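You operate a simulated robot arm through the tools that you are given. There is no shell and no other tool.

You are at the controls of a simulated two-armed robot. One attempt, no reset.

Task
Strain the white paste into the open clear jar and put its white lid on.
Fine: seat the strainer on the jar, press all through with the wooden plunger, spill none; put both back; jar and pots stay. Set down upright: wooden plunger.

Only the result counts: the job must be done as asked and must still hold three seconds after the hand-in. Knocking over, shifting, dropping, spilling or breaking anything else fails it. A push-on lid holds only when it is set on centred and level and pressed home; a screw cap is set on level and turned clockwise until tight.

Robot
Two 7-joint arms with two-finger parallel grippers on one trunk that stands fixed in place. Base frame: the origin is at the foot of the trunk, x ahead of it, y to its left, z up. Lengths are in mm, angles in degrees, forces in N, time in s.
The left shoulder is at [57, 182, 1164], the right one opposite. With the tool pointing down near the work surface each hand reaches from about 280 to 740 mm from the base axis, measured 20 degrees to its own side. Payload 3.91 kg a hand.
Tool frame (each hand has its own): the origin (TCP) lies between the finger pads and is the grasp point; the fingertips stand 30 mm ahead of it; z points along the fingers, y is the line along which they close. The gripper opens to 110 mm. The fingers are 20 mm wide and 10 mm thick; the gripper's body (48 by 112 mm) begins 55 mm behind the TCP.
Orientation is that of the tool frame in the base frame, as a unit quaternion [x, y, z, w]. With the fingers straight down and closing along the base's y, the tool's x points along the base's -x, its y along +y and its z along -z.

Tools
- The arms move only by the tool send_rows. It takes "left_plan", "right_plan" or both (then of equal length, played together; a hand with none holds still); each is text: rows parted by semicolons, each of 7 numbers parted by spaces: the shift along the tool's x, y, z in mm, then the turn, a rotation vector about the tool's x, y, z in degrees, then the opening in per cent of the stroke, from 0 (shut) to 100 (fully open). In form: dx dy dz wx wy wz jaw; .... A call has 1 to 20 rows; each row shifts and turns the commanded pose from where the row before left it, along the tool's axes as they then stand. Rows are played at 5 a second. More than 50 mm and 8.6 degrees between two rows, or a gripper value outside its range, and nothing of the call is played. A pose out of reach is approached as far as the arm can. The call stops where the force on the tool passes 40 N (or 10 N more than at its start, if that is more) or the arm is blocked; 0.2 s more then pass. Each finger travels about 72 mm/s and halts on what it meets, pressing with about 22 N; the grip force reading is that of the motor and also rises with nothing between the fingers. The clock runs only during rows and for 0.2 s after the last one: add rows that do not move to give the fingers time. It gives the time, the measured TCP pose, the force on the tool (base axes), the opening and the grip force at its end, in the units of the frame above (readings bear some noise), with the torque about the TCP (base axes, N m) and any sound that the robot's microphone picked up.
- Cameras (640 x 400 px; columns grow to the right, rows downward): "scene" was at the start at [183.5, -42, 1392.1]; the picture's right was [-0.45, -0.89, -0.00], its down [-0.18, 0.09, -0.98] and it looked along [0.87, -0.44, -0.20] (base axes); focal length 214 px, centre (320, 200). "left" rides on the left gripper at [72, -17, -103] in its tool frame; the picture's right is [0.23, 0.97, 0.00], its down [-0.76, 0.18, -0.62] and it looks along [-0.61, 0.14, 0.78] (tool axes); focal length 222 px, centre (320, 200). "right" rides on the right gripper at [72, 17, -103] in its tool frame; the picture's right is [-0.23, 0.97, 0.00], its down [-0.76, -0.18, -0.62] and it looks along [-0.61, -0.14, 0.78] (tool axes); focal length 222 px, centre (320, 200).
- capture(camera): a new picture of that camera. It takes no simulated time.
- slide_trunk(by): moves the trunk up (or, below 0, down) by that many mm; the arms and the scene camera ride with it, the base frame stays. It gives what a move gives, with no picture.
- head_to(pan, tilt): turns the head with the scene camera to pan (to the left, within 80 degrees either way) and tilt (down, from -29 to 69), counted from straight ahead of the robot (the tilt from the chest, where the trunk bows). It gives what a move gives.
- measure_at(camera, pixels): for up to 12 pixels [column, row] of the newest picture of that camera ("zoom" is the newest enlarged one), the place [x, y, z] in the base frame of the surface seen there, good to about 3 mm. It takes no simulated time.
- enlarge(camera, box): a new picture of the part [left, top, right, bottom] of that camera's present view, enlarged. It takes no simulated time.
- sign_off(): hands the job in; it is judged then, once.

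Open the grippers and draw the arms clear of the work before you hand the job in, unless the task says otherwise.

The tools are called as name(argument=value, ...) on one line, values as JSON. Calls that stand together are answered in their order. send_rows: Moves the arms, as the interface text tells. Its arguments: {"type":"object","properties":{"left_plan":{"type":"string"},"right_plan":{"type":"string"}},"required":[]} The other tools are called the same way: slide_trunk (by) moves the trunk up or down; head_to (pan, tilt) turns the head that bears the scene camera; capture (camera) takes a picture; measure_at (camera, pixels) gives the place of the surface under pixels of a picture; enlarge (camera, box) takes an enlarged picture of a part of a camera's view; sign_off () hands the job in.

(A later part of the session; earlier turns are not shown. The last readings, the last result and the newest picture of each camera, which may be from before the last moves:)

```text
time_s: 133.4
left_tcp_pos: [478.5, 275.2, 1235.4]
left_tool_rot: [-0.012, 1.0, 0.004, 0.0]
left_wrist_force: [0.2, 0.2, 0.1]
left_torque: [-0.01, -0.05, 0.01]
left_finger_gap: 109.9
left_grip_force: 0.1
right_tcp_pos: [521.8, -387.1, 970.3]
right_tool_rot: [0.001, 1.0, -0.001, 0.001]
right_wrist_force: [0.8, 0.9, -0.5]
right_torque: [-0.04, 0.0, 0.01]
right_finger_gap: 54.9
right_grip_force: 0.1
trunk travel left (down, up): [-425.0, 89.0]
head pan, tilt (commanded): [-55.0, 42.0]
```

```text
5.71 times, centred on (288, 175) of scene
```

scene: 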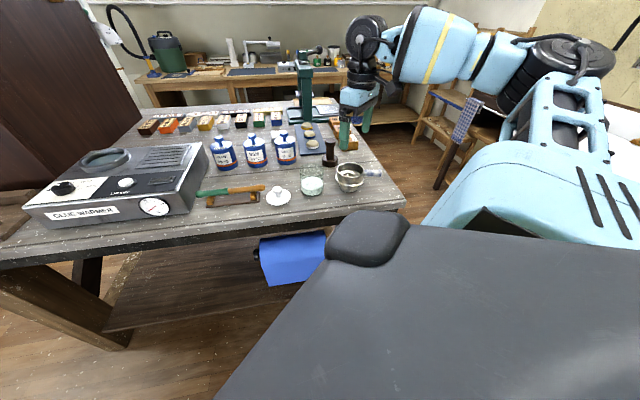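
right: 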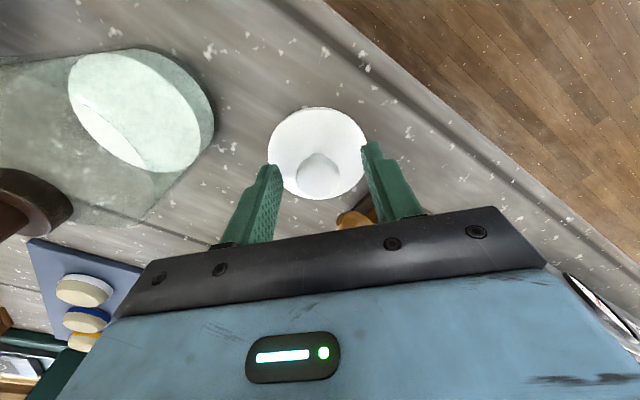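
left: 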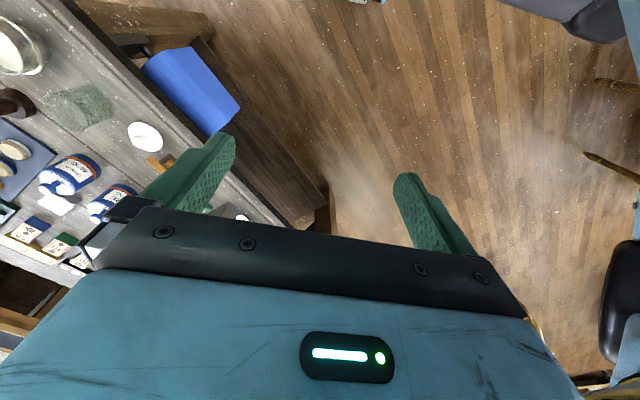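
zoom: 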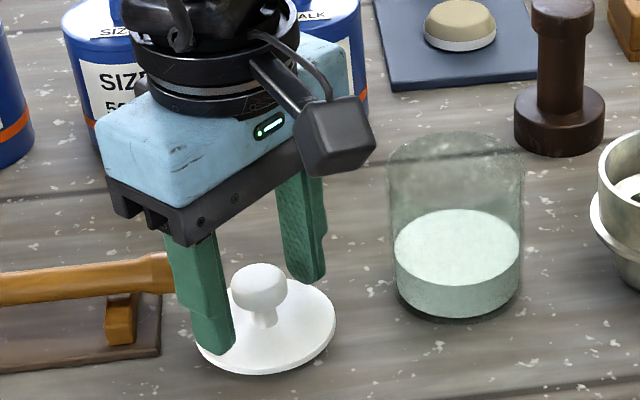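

The fingers straddle the knob, tips about 9 mm above the disc. I'll close gently on the knob.

send_rows(right_plan="0 0 0 0 0 0 40; 0 0 0 0 0 0 32; 0 0 0 0 0 0 27; 0 0 0 0 0 0 24; 0 0 0 0 0 0 21; 0 0 0 0 0 0 10; 0 0 0 0 0 0 0; 0 0 0 0 0 0 0; 0 0 0 0 0 0 0; 0 0 0 0 0 0 0")

capture(camera="right")

enlarge(camera="scene", box=[240, 140, 336, 210])

```text
time_s: 135.6
left_tcp_pos: [477.6, 274.7, 1234.6]
left_tool_rot: [-0.012, 1.0, 0.003, -0.001]
left_wrist_force: [-0.9, 0.9, -0.8]
left_torque: [0.01, -0.02, 0.0]
left_finger_gap: 110.0
left_grip_force: 0.1
right_tcp_pos: [521.2, -387.6, 970.7]
right_tool_rot: [0.0, 1.0, -0.001, 0.0]
right_wrist_force: [-0.7, -0.4, -0.5]
right_torque: [-0.01, -0.03, 0.02]
right_finger_gap: 25.9
right_grip_force: 22.2
trunk travel left (down, up): [-425.0, 89.0]
head pan, tilt (commanded): [-55.0, 42.0]
```

```text
taken
```

right: 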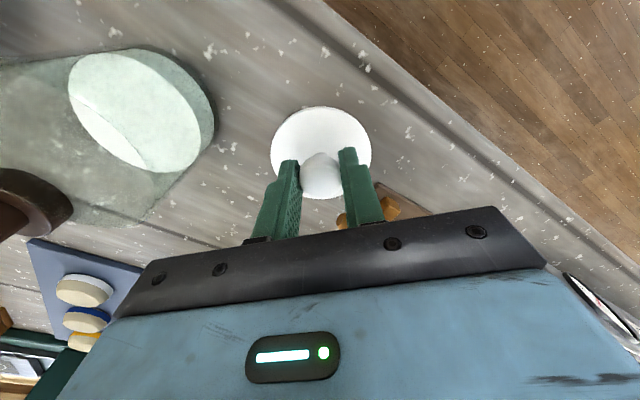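

```text
5.71 times, centred on (288, 175) of scene
```

zoom: 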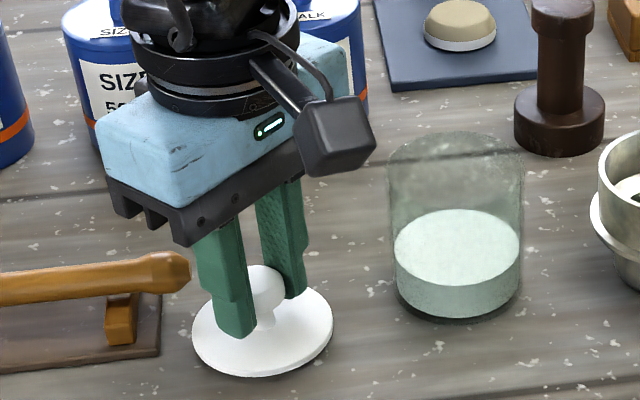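

Gripped at 25.9 mm. I'll lift slowly and check that it stays level.

send_rows(right_plan="0 0 -1 0 0 0 0; 0 0 -1 0 0 0 0; 0 0 -2 0 0 0 0; 0 0 -4 0 0 0 0; 0 0 -6 0 0 0 0; 0 0 -6 0 0 0 0; 0 0 0 0 0 0 0; 0 0 0 0 0 0 0")

enlarge(camera="right", box=[230, 80, 430, 230])

enlarge(camera="scene", box=[250, 150, 314, 200])

```text
time_s: 137.4
left_tcp_pos: [477.4, 275.2, 1235.4]
left_tool_rot: [-0.012, 1.0, 0.002, 0.0]
left_wrist_force: [0.7, -0.5, 0.7]
left_torque: [0.03, -0.01, -0.02]
left_finger_gap: 109.9
left_grip_force: 0.2
right_tcp_pos: [521.7, -387.2, 991.4]
right_tool_rot: [-0.001, 1.0, -0.001, 0.0]
right_wrist_force: [0.1, -0.6, 0.3]
right_torque: [0.0, 0.04, -0.03]
right_finger_gap: 25.8
right_grip_force: 22.3
trunk travel left (down, up): [-425.0, 89.0]
head pan, tilt (commanded): [-55.0, 42.0]
```

```text
2.67 times, centred on (330, 155) of right
```

zoom: 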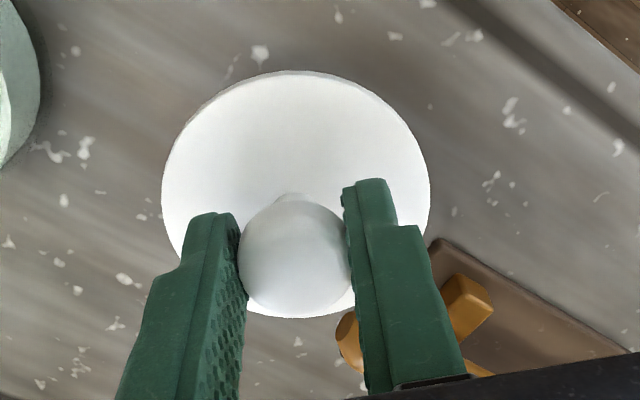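

```text
8.00 times, centred on (282, 175) of scene
```

zoom: 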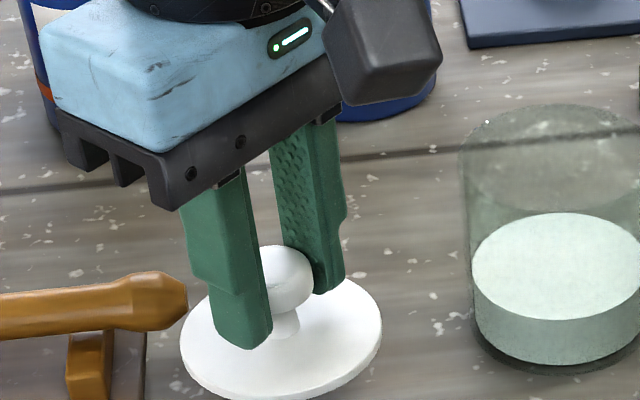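

I'll measure the disc at several points to check that it hangs level.

measure_at(camera="zoom", pixels=[[200, 300], [230, 250], [200, 230], [220, 340], [280, 330], [370, 300], [360, 310], [250, 360], [300, 360], [350, 300], [270, 345], [320, 345]])

enlarge(camera="right", box=[230, 80, 430, 230])

measure_at(camera="zoom", pixels=[[295, 80], [240, 100], [350, 100], [190, 150], [405, 150], [175, 200], [420, 200], [300, 130], [250, 150], [350, 150], [215, 190], [420, 215]])

```text
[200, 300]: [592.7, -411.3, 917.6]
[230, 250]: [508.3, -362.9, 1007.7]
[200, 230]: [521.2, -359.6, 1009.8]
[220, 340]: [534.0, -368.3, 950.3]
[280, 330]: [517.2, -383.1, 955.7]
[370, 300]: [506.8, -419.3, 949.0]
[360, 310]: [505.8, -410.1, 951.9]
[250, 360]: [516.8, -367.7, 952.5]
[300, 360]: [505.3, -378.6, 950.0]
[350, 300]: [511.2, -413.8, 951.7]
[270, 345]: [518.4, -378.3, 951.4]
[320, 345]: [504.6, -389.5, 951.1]
```

```text
2.67 times, centred on (330, 155) of right
```

zoom: 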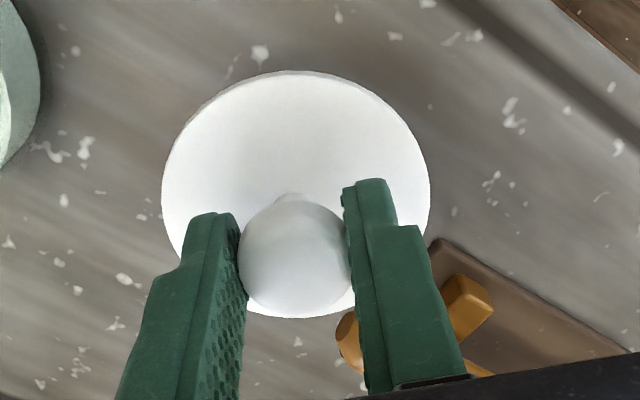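

```text
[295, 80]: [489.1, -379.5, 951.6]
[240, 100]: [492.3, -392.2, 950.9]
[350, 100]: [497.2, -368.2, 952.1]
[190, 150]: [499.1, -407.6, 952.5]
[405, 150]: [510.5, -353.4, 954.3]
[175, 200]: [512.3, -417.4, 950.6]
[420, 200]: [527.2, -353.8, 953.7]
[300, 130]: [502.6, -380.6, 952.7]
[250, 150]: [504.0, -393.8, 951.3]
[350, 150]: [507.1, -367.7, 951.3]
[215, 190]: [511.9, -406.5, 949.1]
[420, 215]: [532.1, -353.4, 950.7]
```

The disc hangs level at z about 951.5. I'll lift to TCP z about 1080 and carry it above the jar.

send_rows(right_plan="0 0 -6 0 0 0 0; 0 0 -12 0 0 0 0; 0 0 -15 0 0 0 0; 0 0 -15 0 0 0 0; 0 0 -15 0 0 0 0; 0 0 -14 0 0 0 0; 0 0 -8 0 0 0 0; 0 0 -4 0 0 0 0; 3 -5 0 0 0 0 0; 6 -10 0 0 0 0 0; 9 -15.5 0 0 0 0 0; 9 -15.5 0 0 0 0 0; 9 -15.5 0 0 0 0 0; 9 -15.5 0 0 0 0 0; 6 -10.3 0 0 0 0 0; 3.5 -6 0 0 0 0 0; 1.2 -2 0 0 0 0 0; 0 0 0 0 0 0 0; 0 0 0 0 0 0 0")

capture(camera="right")

enlarge(camera="scene", box=[272, 130, 352, 200])

```text
time_s: 141.4
left_tcp_pos: [477.5, 275.1, 1235.5]
left_tool_rot: [-0.013, 1.0, 0.002, -0.001]
left_wrist_force: [0.5, 0.7, -0.7]
left_torque: [0.01, -0.02, 0.0]
left_finger_gap: 109.9
left_grip_force: 0.1
right_tcp_pos: [465.2, -482.1, 1079.0]
right_tool_rot: [0.0, 1.0, 0.0, 0.001]
right_wrist_force: [0.5, 0.9, 0.8]
right_torque: [0.0, 0.01, -0.01]
right_finger_gap: 25.9
right_grip_force: 22.2
trunk travel left (down, up): [-425.0, 89.0]
head pan, tilt (commanded): [-55.0, 42.0]
```

```text
taken
```

right: 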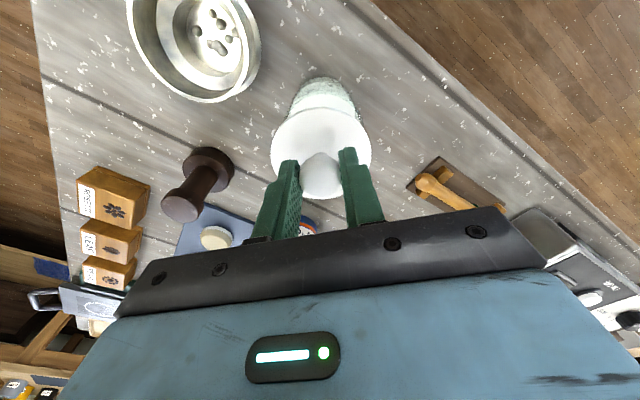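

```text
5.71 times, centred on (312, 165) of scene
```

zoom: 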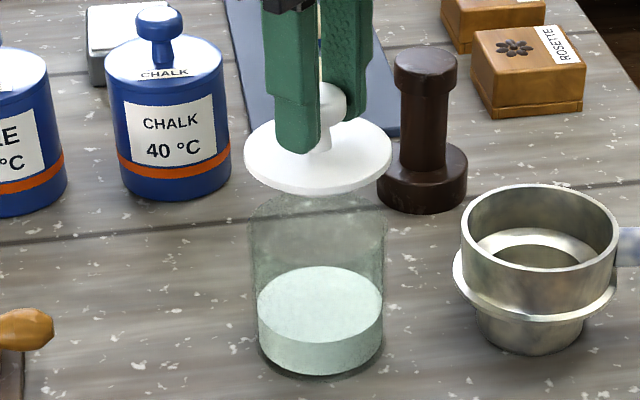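

The lid seems about 2 mm to the right of the jar axis in the scene view. I'll check with the hand camera zoom, measuring jar-wall hits.

enlarge(camera="right", box=[256, 70, 384, 150])

measure_at(camera="zoom", pixels=[[330, 45], [290, 60], [370, 60], [250, 80], [400, 80], [230, 120], [430, 120], [320, 80], [340, 60], [220, 140], [445, 140], [310, 70]])

enlarge(camera="scene", box=[288, 145, 336, 185])

```text
5.00 times, centred on (320, 110) of right
```

zoom: 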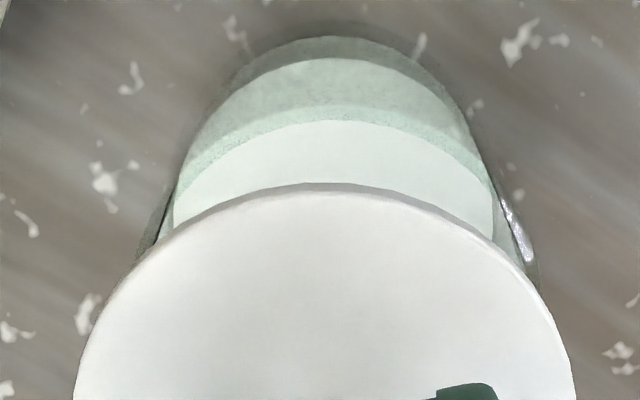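

```text
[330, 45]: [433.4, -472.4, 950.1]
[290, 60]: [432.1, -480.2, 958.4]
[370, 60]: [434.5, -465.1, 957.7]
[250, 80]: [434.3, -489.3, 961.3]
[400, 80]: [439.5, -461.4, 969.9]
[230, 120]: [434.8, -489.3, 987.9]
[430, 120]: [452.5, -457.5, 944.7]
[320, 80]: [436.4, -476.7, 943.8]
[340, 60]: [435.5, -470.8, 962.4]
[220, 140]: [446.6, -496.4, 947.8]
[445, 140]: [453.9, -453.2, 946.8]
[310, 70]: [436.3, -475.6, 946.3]
```

```text
10.00 times, centred on (312, 165) of scene
```

zoom: 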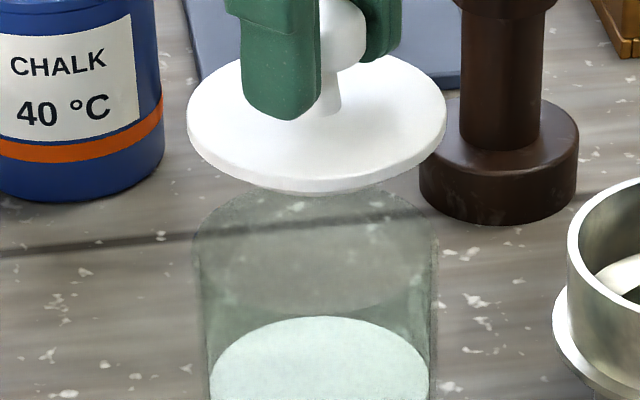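

I'll measure the lid's near edge with the same method so that errors cancel.

measure_at(camera="right", pixels=[[321, 109], [297, 116], [345, 117], [282, 130], [361, 130], [276, 142], [368, 143], [309, 112], [333, 112], [274, 152], [370, 152], [288, 124]])

```text
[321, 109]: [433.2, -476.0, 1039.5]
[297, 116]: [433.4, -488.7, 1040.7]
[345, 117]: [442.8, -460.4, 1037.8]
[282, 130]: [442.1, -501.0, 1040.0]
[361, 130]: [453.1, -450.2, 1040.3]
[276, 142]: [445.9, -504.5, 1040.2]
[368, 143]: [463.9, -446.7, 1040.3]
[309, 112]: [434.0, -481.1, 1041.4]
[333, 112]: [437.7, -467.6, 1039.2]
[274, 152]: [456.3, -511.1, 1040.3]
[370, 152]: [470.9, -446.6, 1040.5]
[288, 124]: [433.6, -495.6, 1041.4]
```

Estimates disagree by 2–3 mm, so I'll zoom more on the jar's lower outline in the hand camera to read its centre column exactly.

enlarge(camera="right", box=[280, 70, 360, 120])

enlarge(camera="scene", box=[284, 150, 340, 200])

```text
8.00 times, centred on (320, 95) of right
```

zoom: 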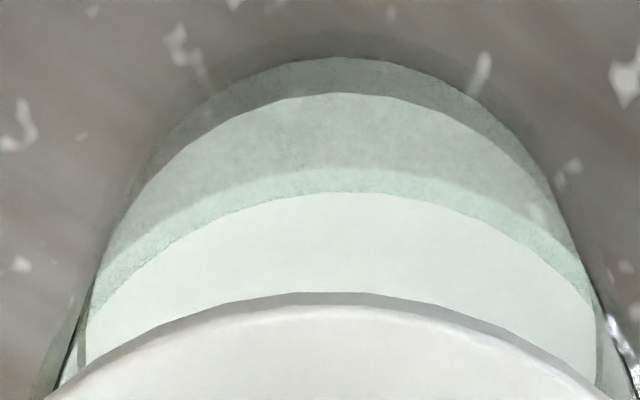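

```text
8.00 times, centred on (312, 175) of scene
```

zoom: 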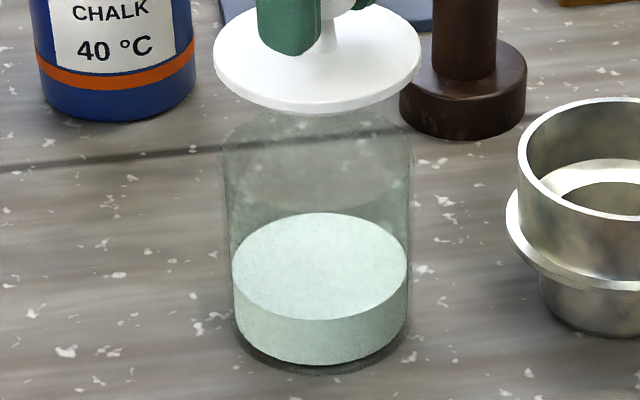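

Column analysis in both cameras says the lid must move about +2.4 mm in y. I'll shift +2.2 mm and lower to TCP z about 1053, with the plug just above the rim, then re-check.

send_rows(right_plan="0 2.2 3 0 0 0 0; 0 0 6 0 0 0 0; 0 0 7 0 0 0 0; 0 0 6 0 0 0 0; 0 0 3 0 0 0 0; 0 0 0 0 0 0 0; 0 0 0 0 0 0 0")

enlarge(camera="right", box=[256, 70, 384, 150])

enlarge(camera="scene", box=[284, 150, 340, 200])

```text
time_s: 143.0
left_tcp_pos: [477.7, 274.1, 1234.0]
left_tool_rot: [-0.012, 1.0, 0.002, 0.0]
left_wrist_force: [-0.3, -0.3, 0.5]
left_torque: [-0.01, 0.02, 0.0]
left_finger_gap: 110.0
left_grip_force: 0.1
right_tcp_pos: [465.7, -481.2, 1053.0]
right_tool_rot: [0.001, 1.0, -0.001, 0.0]
right_wrist_force: [0.6, 0.0, -0.1]
right_torque: [-0.01, 0.0, -0.02]
right_finger_gap: 25.9
right_grip_force: 22.0
trunk travel left (down, up): [-425.0, 89.0]
head pan, tilt (commanded): [-55.0, 42.0]
```

```text
5.00 times, centred on (320, 110) of right
```

zoom: 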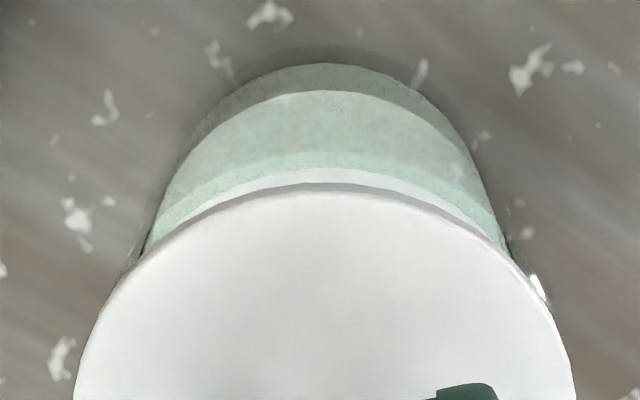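

```text
8.00 times, centred on (312, 175) of scene
```

zoom: 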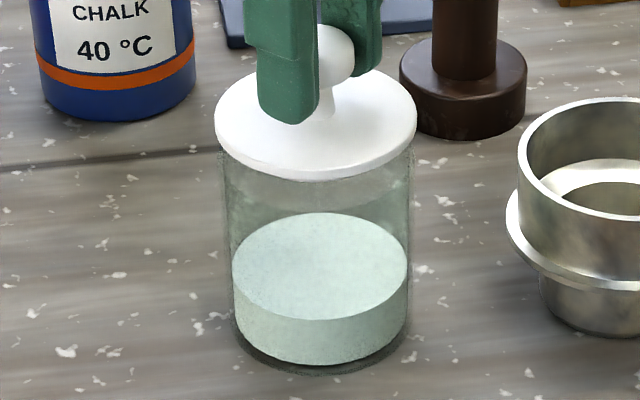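

In the scene the lid overhang is even on both sides (214–417 vs 218–414). I'll add a final +0.6 mm in y and lower in 1 mm steps, watching for contact.

send_rows(right_plan="0.2 0.6 1 0 0 0 0; 0 0 1.5 0 0 0 0; 0 0 1.5 0 0 0 0; 0 0 1 0 0 0 0; 0 0 0 0 0 0 0")

enlarge(camera="scene", box=[284, 150, 340, 200])

```text
time_s: 144.2
left_tcp_pos: [477.6, 274.0, 1234.6]
left_tool_rot: [-0.012, 1.0, 0.002, 0.0]
left_wrist_force: [0.7, 0.0, -0.2]
left_torque: [0.04, 0.0, -0.03]
left_finger_gap: 110.1
left_grip_force: 0.1
right_tcp_pos: [463.8, -478.7, 1049.1]
right_tool_rot: [0.0, 1.0, -0.002, -0.001]
right_wrist_force: [0.6, -0.4, 0.2]
right_torque: [-0.01, 0.0, 0.0]
right_finger_gap: 26.0
right_grip_force: 21.9
trunk travel left (down, up): [-425.0, 89.0]
head pan, tilt (commanded): [-55.0, 42.0]
```

```text
8.00 times, centred on (312, 175) of scene
```

zoom: 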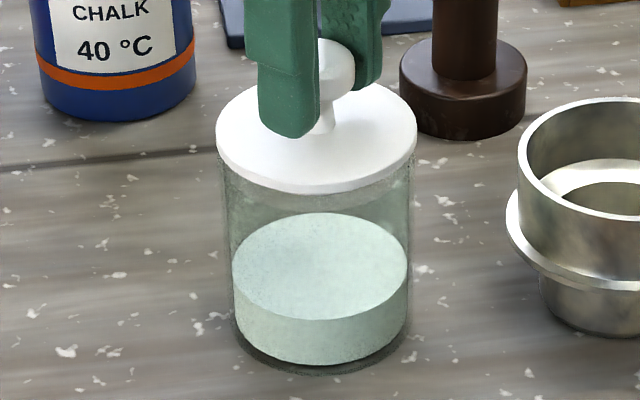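

No contact yet, still centred. I'll continue down in 1 mm steps.

send_rows(right_plan="0 0 1 0 0 0 0; 0 0 1 0 0 0 0; 0 0 1 0 0 0 0; 0 0 0 0 0 0 0")

enlarge(camera="scene", box=[284, 150, 340, 200])

```text
time_s: 145.2
left_tcp_pos: [476.8, 274.9, 1234.5]
left_tool_rot: [-0.013, 1.0, 0.003, 0.0]
left_wrist_force: [-0.1, -0.5, 0.1]
left_torque: [0.05, -0.03, -0.03]
left_finger_gap: 109.9
left_grip_force: 0.0
right_tcp_pos: [465.3, -480.6, 1045.6]
right_tool_rot: [0.001, 1.0, -0.002, 0.0]
right_wrist_force: [0.5, 0.2, 0.1]
right_torque: [0.02, -0.03, 0.01]
right_finger_gap: 26.3
right_grip_force: 21.8
trunk travel left (down, up): [-425.0, 89.0]
head pan, tilt (commanded): [-55.0, 42.0]
```

```text
8.00 times, centred on (312, 175) of scene
```

zoom: 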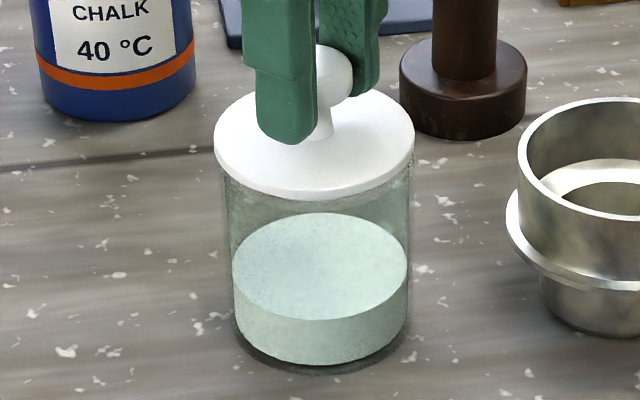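

Still free, so the plug seems to be entering. I'll continue.

send_rows(right_plan="0 0 1 0 0 0 0; 0 0 1 0 0 0 0; 0 0 1 0 0 0 0; 0 0 0 0 0 0 0")

enlarge(camera="scene", box=[284, 150, 340, 200])

enlarge(camera="right", box=[256, 70, 384, 150])

```text
time_s: 146.2
left_tcp_pos: [477.5, 273.9, 1235.1]
left_tool_rot: [-0.012, 1.0, 0.002, 0.0]
left_wrist_force: [0.6, 0.2, -0.7]
left_torque: [0.0, 0.0, 0.04]
left_finger_gap: 109.9
left_grip_force: 0.1
right_tcp_pos: [464.5, -479.9, 1044.6]
right_tool_rot: [0.001, 1.0, -0.001, 0.0]
right_wrist_force: [0.2, -0.7, -0.2]
right_torque: [0.01, 0.02, -0.01]
right_finger_gap: 25.9
right_grip_force: 22.5
trunk travel left (down, up): [-425.0, 89.0]
head pan, tilt (commanded): [-55.0, 42.0]
```

```text
8.00 times, centred on (312, 175) of scene
```

zoom: 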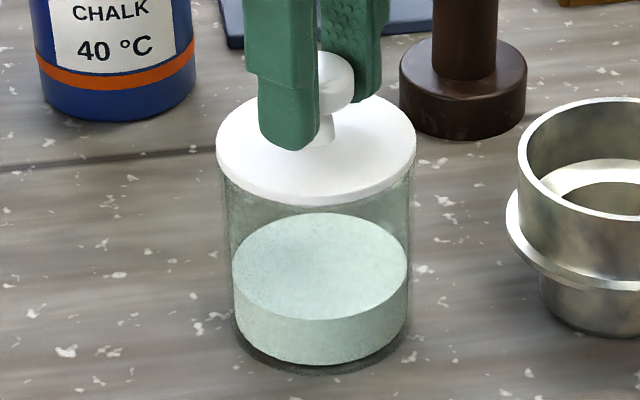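

```text
5.00 times, centred on (320, 110) of right
```

zoom: 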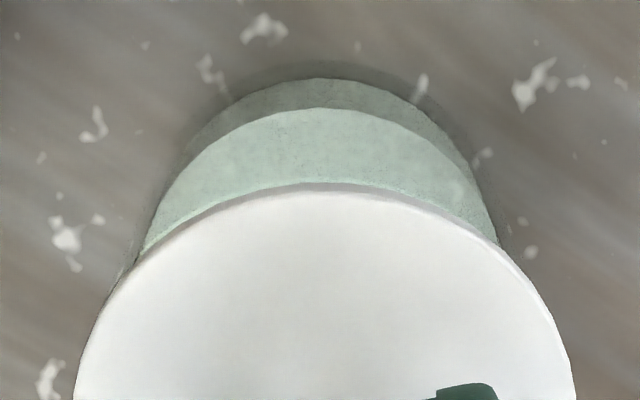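

Still no contact force. I'll keep lowering by 1 mm steps.

send_rows(right_plan="0 0 1 0 0 0 0; 0 0 1 0 0 0 0; 0 0 1 0 0 0 0; 0 0 0 0 0 0 0")

enlarge(camera="scene", box=[284, 150, 340, 200])

```text
time_s: 147.2
left_tcp_pos: [478.2, 275.0, 1235.4]
left_tool_rot: [-0.011, 1.0, 0.003, 0.0]
left_wrist_force: [-0.8, -0.4, -0.6]
left_torque: [0.01, 0.02, -0.02]
left_finger_gap: 110.1
left_grip_force: 0.1
right_tcp_pos: [465.7, -480.1, 1041.2]
right_tool_rot: [0.0, 1.0, -0.001, 0.0]
right_wrist_force: [0.4, -0.6, -0.4]
right_torque: [-0.01, 0.02, 0.01]
right_finger_gap: 26.1
right_grip_force: 21.8
trunk travel left (down, up): [-425.0, 89.0]
head pan, tilt (commanded): [-55.0, 42.0]
```

```text
8.00 times, centred on (312, 175) of scene
```

zoom: 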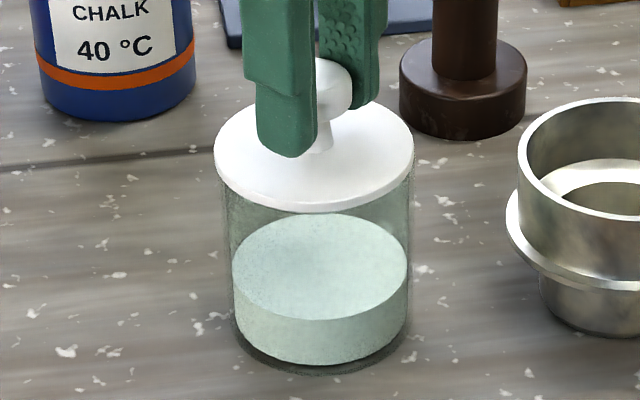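

Still free. The lid is within about 0.7 mm of centre; I'll continue down.

send_rows(right_plan="0 -0.4 1 0 0 0 0; 0 0 1 0 0 0 0; 0 0 1 0 0 0 0; 0 0 0 0 0 0 0")

enlarge(camera="scene", box=[284, 150, 340, 200])

```text
time_s: 148.2
left_tcp_pos: [477.2, 274.4, 1234.7]
left_tool_rot: [-0.012, 1.0, 0.002, 0.0]
left_wrist_force: [0.2, -0.8, -0.7]
left_torque: [-0.01, 0.0, 0.02]
left_finger_gap: 110.1
left_grip_force: 0.1
right_tcp_pos: [465.8, -481.6, 1040.1]
right_tool_rot: [0.0, 1.0, -0.001, 0.001]
right_wrist_force: [-1.0, -3.8, 8.5]
right_torque: [-0.04, 0.06, -0.02]
right_finger_gap: 26.2
right_grip_force: 21.9
trunk travel left (down, up): [-425.0, 89.0]
head pan, tilt (commanded): [-55.0, 42.0]
heard: snap
```

```text
8.00 times, centred on (312, 175) of scene
```

zoom: 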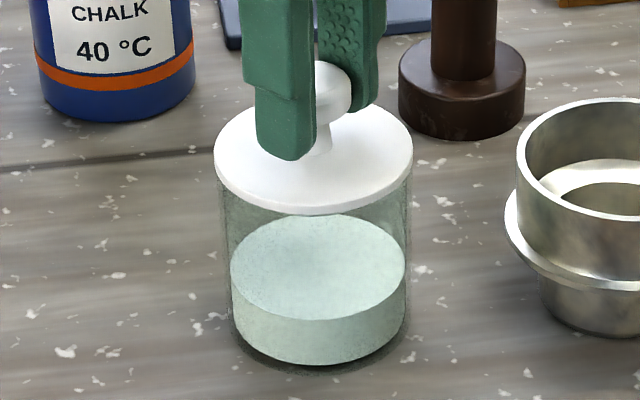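

A "snap" was heard at 8.5 N: the lid has snapped on. I'll press about 1 mm more to make sure it is home, and look.

send_rows(right_plan="0 0 0.7 0 0 0 0; 0 0 0.7 0 0 0 0; 0 0 0 0 0 0 0; 0 0 0 0 0 0 0")

enlarge(camera="scene", box=[290, 150, 334, 180])

```text
time_s: 149.2
left_tcp_pos: [476.6, 274.2, 1235.6]
left_tool_rot: [-0.012, 1.0, 0.002, 0.0]
left_wrist_force: [0.5, 0.1, 0.6]
left_torque: [0.0, -0.03, 0.03]
left_finger_gap: 110.0
left_grip_force: 0.1
right_tcp_pos: [465.0, -479.7, 1038.4]
right_tool_rot: [0.001, 1.0, -0.001, 0.001]
right_wrist_force: [2.5, -8.3, 22.1]
right_torque: [-0.21, -0.25, 0.0]
right_finger_gap: 26.0
right_grip_force: 21.9
trunk travel left (down, up): [-425.0, 89.0]
head pan, tilt (commanded): [-55.0, 42.0]
```

```text
13.33 times, centred on (312, 165) of scene
```

zoom: 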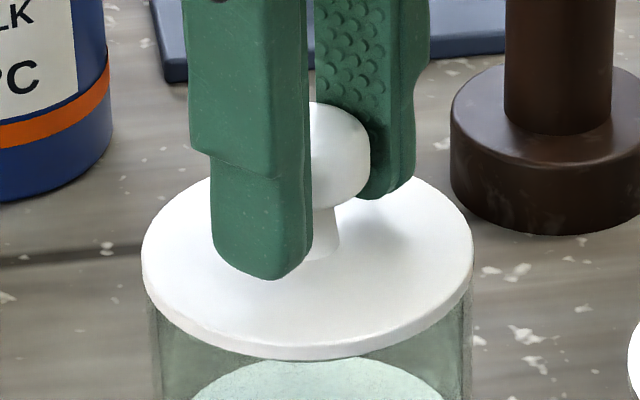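

The lid sits flat on the rim under 22 N. I'll relieve the pressure, then open the fingers gradually.

send_rows(right_plan="0 0 -0.8 0 0 0 0; 0 0 -0.8 0 0 0 0; 0 0 -0.4 0 0 0 0; 0 0 0 0 0 0 0")

```text
time_s: 150.2
left_tcp_pos: [478.1, 274.7, 1235.3]
left_tool_rot: [-0.011, 1.0, 0.003, -0.001]
left_wrist_force: [-0.6, -0.5, 0.2]
left_torque: [-0.02, 0.0, 0.02]
left_finger_gap: 109.9
left_grip_force: 0.1
right_tcp_pos: [464.2, -479.8, 1036.5]
right_tool_rot: [0.0, 1.0, 0.0, -0.002]
right_wrist_force: [0.2, -0.2, -0.2]
right_torque: [-0.01, -0.02, 0.01]
right_finger_gap: 26.0
right_grip_force: 22.0
trunk travel left (down, up): [-425.0, 89.0]
head pan, tilt (commanded): [-55.0, 42.0]
heard: snap
```

A second snap, and the hand is now lower (1036.5) with no load, so the lid went deeper. I'll look at it.

enlarge(camera="scene", box=[284, 145, 340, 195])

enlarge(camera="right", box=[240, 70, 400, 190])

enlarge(camera="scene", box=[290, 155, 334, 182])

```text
8.00 times, centred on (312, 170) of scene
```

zoom: 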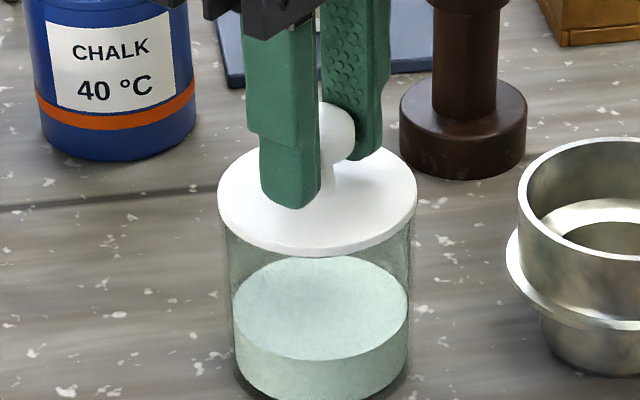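

```text
3.33 times, centred on (320, 130) of right
```

zoom: 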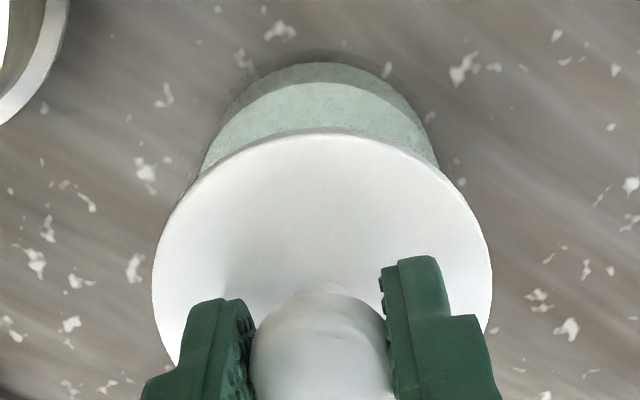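

```text
14.55 times, centred on (312, 168) of scene
```

zoom: 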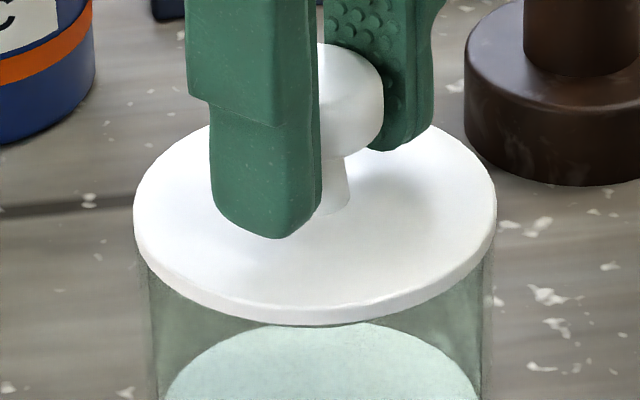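

The lid is about 2 mm lower than before contact and flush with the rim. I'll measure the disc to check that it is level.

measure_at(camera="zoom", pixels=[[150, 200], [160, 240], [200, 280], [250, 295], [310, 300], [370, 295], [430, 275], [470, 240], [480, 200], [460, 165], [420, 190], [180, 160]])

enlarge(camera="right", box=[240, 70, 400, 190])

measure_at(camera="zoom", pixels=[[320, 140], [260, 155], [380, 155], [200, 200], [440, 200], [165, 260], [480, 260], [320, 200], [250, 250], [460, 290], [165, 310], [320, 250]])

```text
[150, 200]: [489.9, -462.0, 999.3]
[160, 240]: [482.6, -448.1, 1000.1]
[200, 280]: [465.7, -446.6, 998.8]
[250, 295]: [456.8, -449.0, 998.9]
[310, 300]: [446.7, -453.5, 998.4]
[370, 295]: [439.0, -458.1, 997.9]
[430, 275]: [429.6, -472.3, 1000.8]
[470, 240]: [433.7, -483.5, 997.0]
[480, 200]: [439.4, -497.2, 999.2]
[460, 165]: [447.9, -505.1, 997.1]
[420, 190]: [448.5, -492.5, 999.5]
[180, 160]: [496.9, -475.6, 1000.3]
```

```text
3.33 times, centred on (320, 130) of right
```

zoom: 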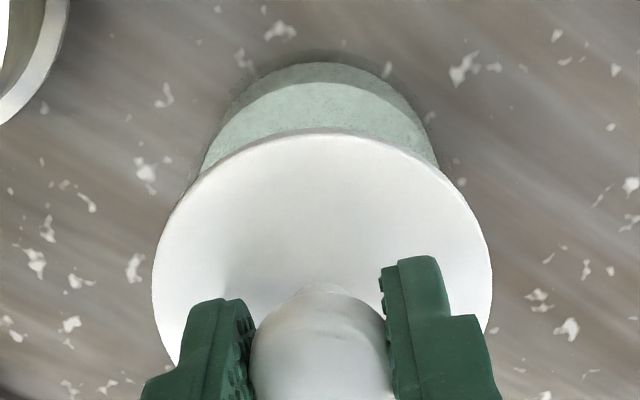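

```text
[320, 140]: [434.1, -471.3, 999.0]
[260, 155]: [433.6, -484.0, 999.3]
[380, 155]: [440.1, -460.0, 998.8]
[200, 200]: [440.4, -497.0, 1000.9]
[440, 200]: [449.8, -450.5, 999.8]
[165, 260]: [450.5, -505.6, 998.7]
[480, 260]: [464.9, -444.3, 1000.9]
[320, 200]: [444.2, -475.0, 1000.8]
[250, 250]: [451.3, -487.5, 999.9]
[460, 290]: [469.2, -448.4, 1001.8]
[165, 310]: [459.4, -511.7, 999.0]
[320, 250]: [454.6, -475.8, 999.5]
```

The disc is level at z about 999.3, meaning its underside is right on the rim (995). I'll open the fingers and rise.

send_rows(right_plan="0 0 0 0 0 0 25; 0 0 0 0 0 0 28; 0 0 0 0 0 0 34; 0 0 0 0 0 0 44; 0 0 0 0 0 0 50; 0 0 0 0 0 0 50; 0 0 -4 0 0 0 50; 0 0 -8 0 0 0 50; 0 0 -12 0 0 0 50; 0 0 -15 0 0 0 50; 0 0 -10 0 0 0 50; 0 0 0 0 0 0 50")

enlarge(camera="scene", box=[284, 145, 340, 195])

capture(camera="right")

```text
time_s: 152.8
left_tcp_pos: [477.8, 274.2, 1235.3]
left_tool_rot: [-0.012, 1.0, 0.002, 0.0]
left_wrist_force: [0.6, 0.0, 0.4]
left_torque: [0.01, 0.02, -0.04]
left_finger_gap: 110.0
left_grip_force: 0.1
right_tcp_pos: [464.2, -480.7, 1086.8]
right_tool_rot: [-0.001, 1.0, -0.002, 0.0]
right_wrist_force: [0.9, -0.2, 0.9]
right_torque: [0.03, 0.01, -0.01]
right_finger_gap: 55.1
right_grip_force: 0.0
trunk travel left (down, up): [-425.0, 89.0]
head pan, tilt (commanded): [-55.0, 42.0]
heard: snap
```

```text
8.00 times, centred on (312, 170) of scene
```

zoom: 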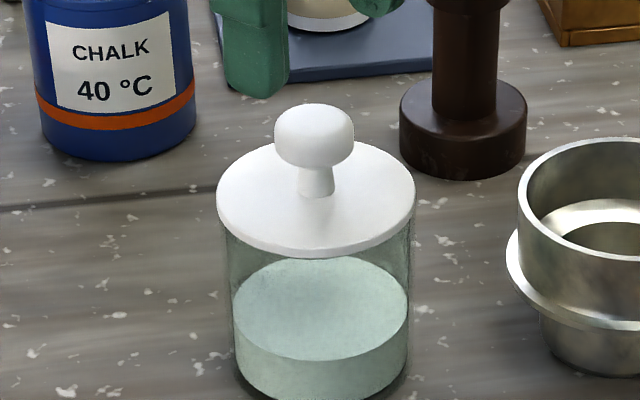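

```text
taken
```

right: 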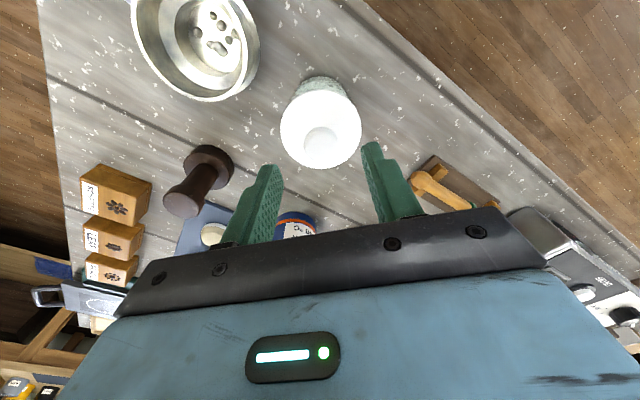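

A third snap was heard on release; the lid sits on the jar. To be certain it is home I'll push straight down on the knob with closed fingers, so first I zoom to centre over the knob.

enlarge(camera="right", box=[256, 70, 384, 180])

measure_at(camera="zoom", pixels=[[320, 250], [270, 250], [370, 250], [320, 210], [320, 290], [320, 60], [190, 200], [450, 200], [260, 100], [380, 100], [220, 300], [420, 300]])

```text
3.64 times, centred on (320, 125) of right
```

zoom: 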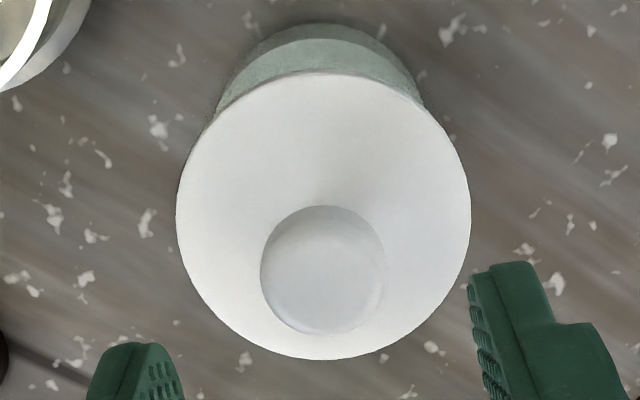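

```text
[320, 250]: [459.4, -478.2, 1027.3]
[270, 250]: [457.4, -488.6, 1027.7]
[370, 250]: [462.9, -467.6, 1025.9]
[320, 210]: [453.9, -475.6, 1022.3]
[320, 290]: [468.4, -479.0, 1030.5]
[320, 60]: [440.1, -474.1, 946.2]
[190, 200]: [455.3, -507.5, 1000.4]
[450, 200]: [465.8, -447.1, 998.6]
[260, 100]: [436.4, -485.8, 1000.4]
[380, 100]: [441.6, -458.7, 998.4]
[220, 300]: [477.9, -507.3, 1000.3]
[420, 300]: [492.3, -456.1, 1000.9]
```

The knob centre is within 1.5 mm of the hand axis and the disc is level. I'll close the fingers, centre over the knob and lower to just above it.

send_rows(right_plan="1.1 0.9 0 0 0 0 30; 0 0 0 0 0 0 10; 0 0 0 0 0 0 0; 0 0 0 0 0 0 0; 0 0 0 0 0 0 0; 0 0 6 0 0 0 0; 0 0 7 0 0 0 0; 0 0 6 0 0 0 0; 0 0 3 0 0 0 0; 0 0 0 0 0 0 0")

enlarge(camera="scene", box=[284, 135, 340, 185])

capture(camera="right")

```text
time_s: 155.0
left_tcp_pos: [477.3, 275.2, 1234.2]
left_tool_rot: [-0.013, 1.0, 0.003, 0.001]
left_wrist_force: [1.0, -1.5, 0.0]
left_torque: [-0.02, 0.04, -0.03]
left_finger_gap: 110.0
left_grip_force: 0.2
right_tcp_pos: [463.6, -479.5, 1064.8]
right_tool_rot: [0.0, 1.0, 0.0, 0.0]
right_wrist_force: [-0.3, 0.3, -0.7]
right_torque: [-0.05, 0.03, -0.01]
right_finger_gap: 0.3
right_grip_force: 22.1
trunk travel left (down, up): [-425.0, 89.0]
head pan, tilt (commanded): [-55.0, 42.0]
```

```text
8.00 times, centred on (312, 160) of scene
```

zoom: 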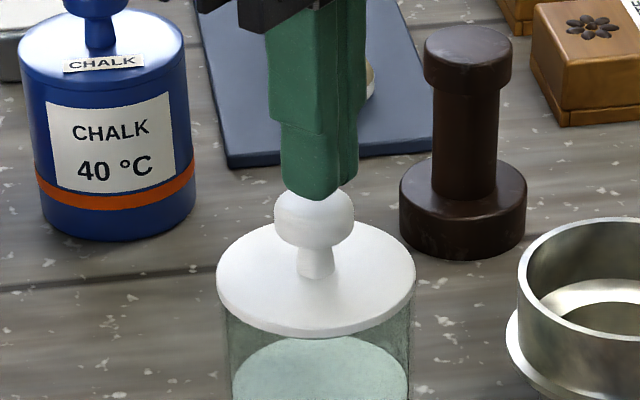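

```text
taken
```

right: 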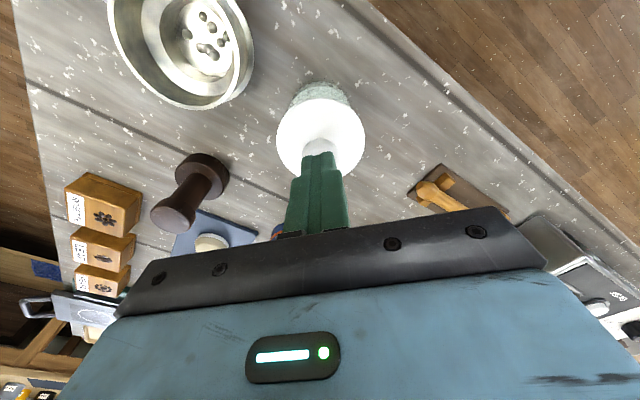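

Closed fingertips are right above the knob. I'll push down in 1 mm steps and watch force and sounds.

send_rows(right_plan="0 0 1.5 0 0 0 0; 0 0 1.5 0 0 0 0; 0 0 1 0 0 0 0; 0 0 1 0 0 0 0; 0 0 0 0 0 0 0")

```text
time_s: 156.2
left_tcp_pos: [476.2, 275.1, 1234.3]
left_tool_rot: [-0.012, 1.0, 0.003, 0.0]
left_wrist_force: [0.6, 0.0, 0.3]
left_torque: [0.02, 0.01, -0.02]
left_finger_gap: 109.9
left_grip_force: 0.0
right_tcp_pos: [463.9, -478.4, 1060.0]
right_tool_rot: [-0.001, 1.0, -0.002, 0.001]
right_wrist_force: [0.3, 0.6, -0.2]
right_torque: [0.03, -0.02, 0.02]
right_finger_gap: 0.1
right_grip_force: 21.9
trunk travel left (down, up): [-425.0, 89.0]
head pan, tilt (commanded): [-55.0, 42.0]
```

No contact yet at z 1060. Continuing in 1 mm steps.

send_rows(right_plan="0 0 1 0 0 0 0; 0 0 1 0 0 0 0; 0 0 1 0 0 0 0; 0 0 0 0 0 0 0")

```text
time_s: 157.2
left_tcp_pos: [477.1, 275.4, 1235.0]
left_tool_rot: [-0.013, 1.0, 0.002, 0.0]
left_wrist_force: [0.3, -0.6, 0.6]
left_torque: [0.02, 0.0, -0.03]
left_finger_gap: 110.1
left_grip_force: 0.1
right_tcp_pos: [464.0, -477.6, 1059.0]
right_tool_rot: [0.0, 1.0, -0.001, 0.002]
right_wrist_force: [-0.2, -4.2, 8.6]
right_torque: [-0.09, 0.01, -0.03]
right_finger_gap: 0.0
right_grip_force: 21.6
trunk travel left (down, up): [-425.0, 89.0]
head pan, tilt (commanded): [-55.0, 42.0]
```

Contact at 8.6 N on the knob. I'll push on to about 20–25 N.

send_rows(right_plan="0 0.4 0.7 0 0 0 0; 0 0 0.7 0 0 0 0; 0 0 0.6 0 0 0 0; 0 0 0 0 0 0 0")

enlarge(camera="scene", box=[284, 145, 340, 195])

```text
time_s: 158.2
left_tcp_pos: [476.2, 276.2, 1234.4]
left_tool_rot: [-0.012, 1.0, 0.002, 0.0]
left_wrist_force: [0.0, -0.4, -0.5]
left_torque: [0.0, -0.01, -0.04]
left_finger_gap: 110.0
left_grip_force: 0.1
right_tcp_pos: [462.9, -476.9, 1059.0]
right_tool_rot: [0.0, 1.0, -0.002, 0.004]
right_wrist_force: [5.1, -6.6, 30.7]
right_torque: [-0.19, -0.15, -0.01]
right_finger_gap: 0.0
right_grip_force: 22.2
trunk travel left (down, up): [-425.0, 89.0]
head pan, tilt (commanded): [-55.0, 42.0]
```

```text
8.00 times, centred on (312, 170) of scene
```

zoom: 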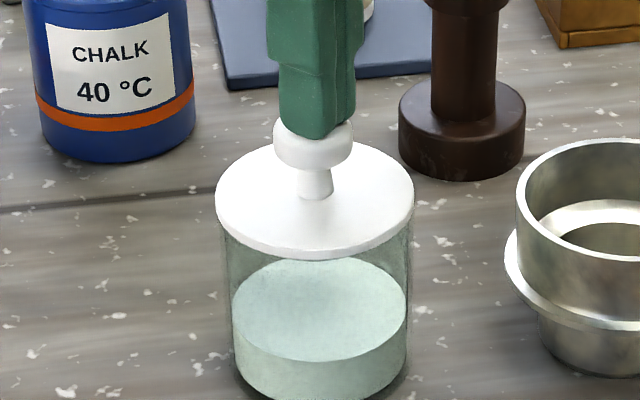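

30 N on the knob with no movement and no new snap: the lid is home. I'll rise slowly.

send_rows(right_plan="0 0 -1 0 0 0 0; 0 0 -1.5 0 0 0 0; 0 0 -2 0 0 0 0; 0 0 -4 0 0 0 0; 0 0 -8 0 0 0 0; 0 0 -15 0 0 0 0; 0 0 -20 0 0 0 0; 0 0 -20 0 0 0 0; 0 0 0 0 0 0 0")

enlarge(camera="scene", box=[284, 145, 340, 195])

enlarge(camera="right", box=[256, 70, 384, 180])

```text
time_s: 160.2
left_tcp_pos: [478.0, 273.0, 1235.3]
left_tool_rot: [-0.012, 1.0, 0.003, 0.0]
left_wrist_force: [-1.0, 0.4, -0.3]
left_torque: [0.0, 0.0, 0.01]
left_finger_gap: 109.8
left_grip_force: 0.2
right_tcp_pos: [462.6, -479.8, 1127.0]
right_tool_rot: [0.0, 1.0, 0.0, 0.001]
right_wrist_force: [-0.1, -0.3, -0.5]
right_torque: [0.01, 0.01, 0.01]
right_finger_gap: 0.0
right_grip_force: 22.2
trunk travel left (down, up): [-425.0, 89.0]
head pan, tilt (commanded): [-55.0, 42.0]
```

```text
8.00 times, centred on (312, 170) of scene
```

zoom: 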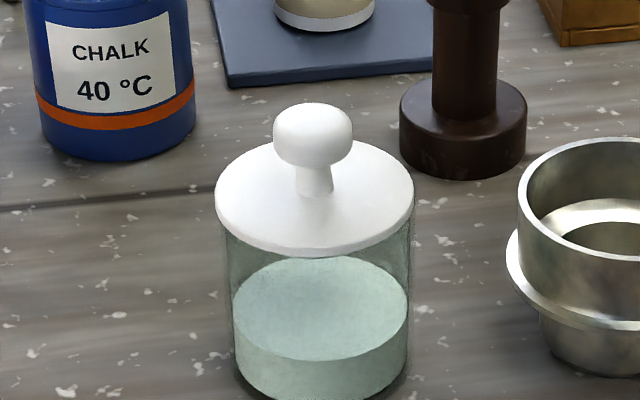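

```text
3.64 times, centred on (320, 125) of right
```

zoom: 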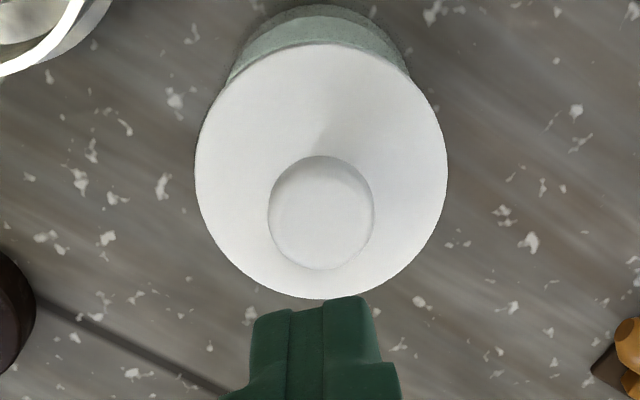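

No snap on the way up. I'll measure the disc height around its edge once more to verify level seating.

measure_at(camera="zoom", pixels=[[320, 55], [250, 80], [390, 80], [205, 160], [440, 160], [210, 210], [435, 215], [250, 265], [395, 265], [320, 292], [230, 120], [415, 120]])

enlarge(camera="scene", box=[294, 155, 330, 180])

measure_at(camera="zoom", pixels=[[130, 150], [135, 190], [180, 230], [250, 255], [320, 258], [390, 250], [440, 220], [475, 180], [480, 140], [440, 105], [200, 100], [150, 120]])

```text
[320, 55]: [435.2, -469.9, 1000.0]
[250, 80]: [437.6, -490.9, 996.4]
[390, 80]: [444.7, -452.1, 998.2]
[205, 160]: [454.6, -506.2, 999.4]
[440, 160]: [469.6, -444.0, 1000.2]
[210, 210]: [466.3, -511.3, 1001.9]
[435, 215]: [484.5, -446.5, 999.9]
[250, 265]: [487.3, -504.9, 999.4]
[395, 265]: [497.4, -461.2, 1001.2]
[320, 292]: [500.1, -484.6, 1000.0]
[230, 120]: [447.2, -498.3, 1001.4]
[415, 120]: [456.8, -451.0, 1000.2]
```

```text
16.00 times, centred on (312, 168) of scene
```

zoom: 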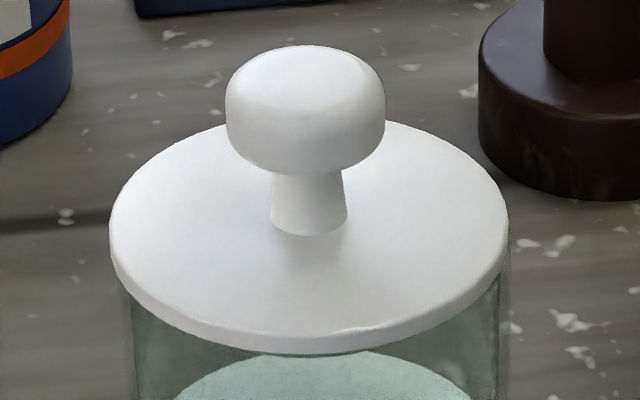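

```text
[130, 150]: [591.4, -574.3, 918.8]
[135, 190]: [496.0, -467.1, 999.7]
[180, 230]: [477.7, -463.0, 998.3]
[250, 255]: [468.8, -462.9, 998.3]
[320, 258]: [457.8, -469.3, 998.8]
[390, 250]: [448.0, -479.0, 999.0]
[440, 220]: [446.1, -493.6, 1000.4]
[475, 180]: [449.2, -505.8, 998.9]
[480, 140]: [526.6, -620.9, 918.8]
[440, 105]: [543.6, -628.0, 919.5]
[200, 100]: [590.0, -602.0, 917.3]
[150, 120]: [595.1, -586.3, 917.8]
```

The lid may sit slightly left on the jar. I'll zoom on both sides of the rim to compare the overhang.

enlarge(camera="scene", box=[296, 166, 312, 176])

enlarge(camera="scene", box=[312, 166, 328, 176])

enlarge(camera="right", box=[270, 70, 366, 130])

```text
16.00 times, centred on (304, 171) of scene
```

zoom: 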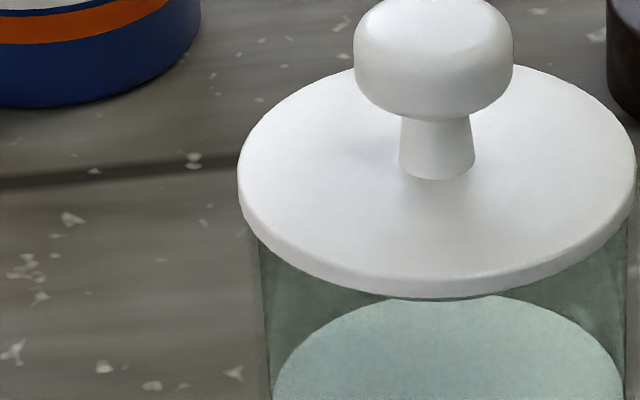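

```text
16.00 times, centred on (320, 171) of scene
```

zoom: 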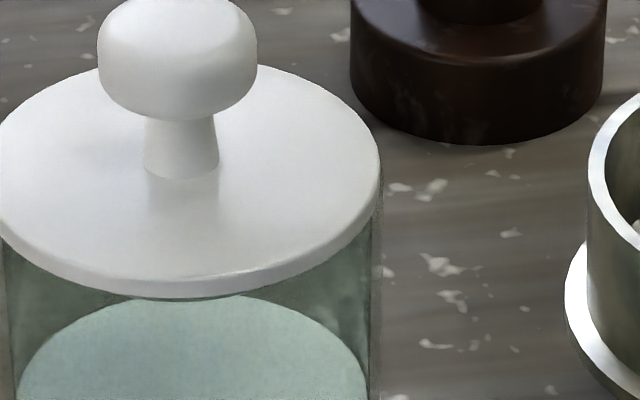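

```text
6.67 times, centred on (318, 100) of right
```

zoom: 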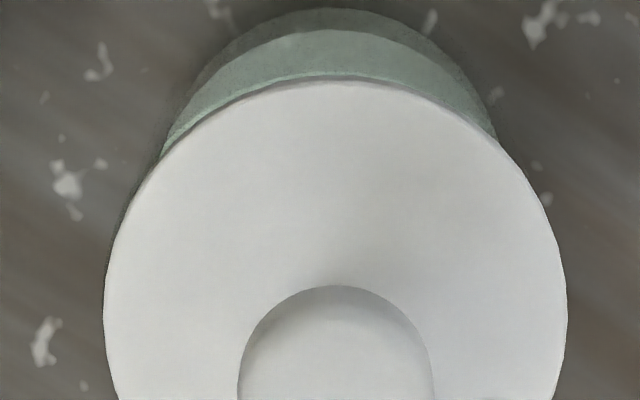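

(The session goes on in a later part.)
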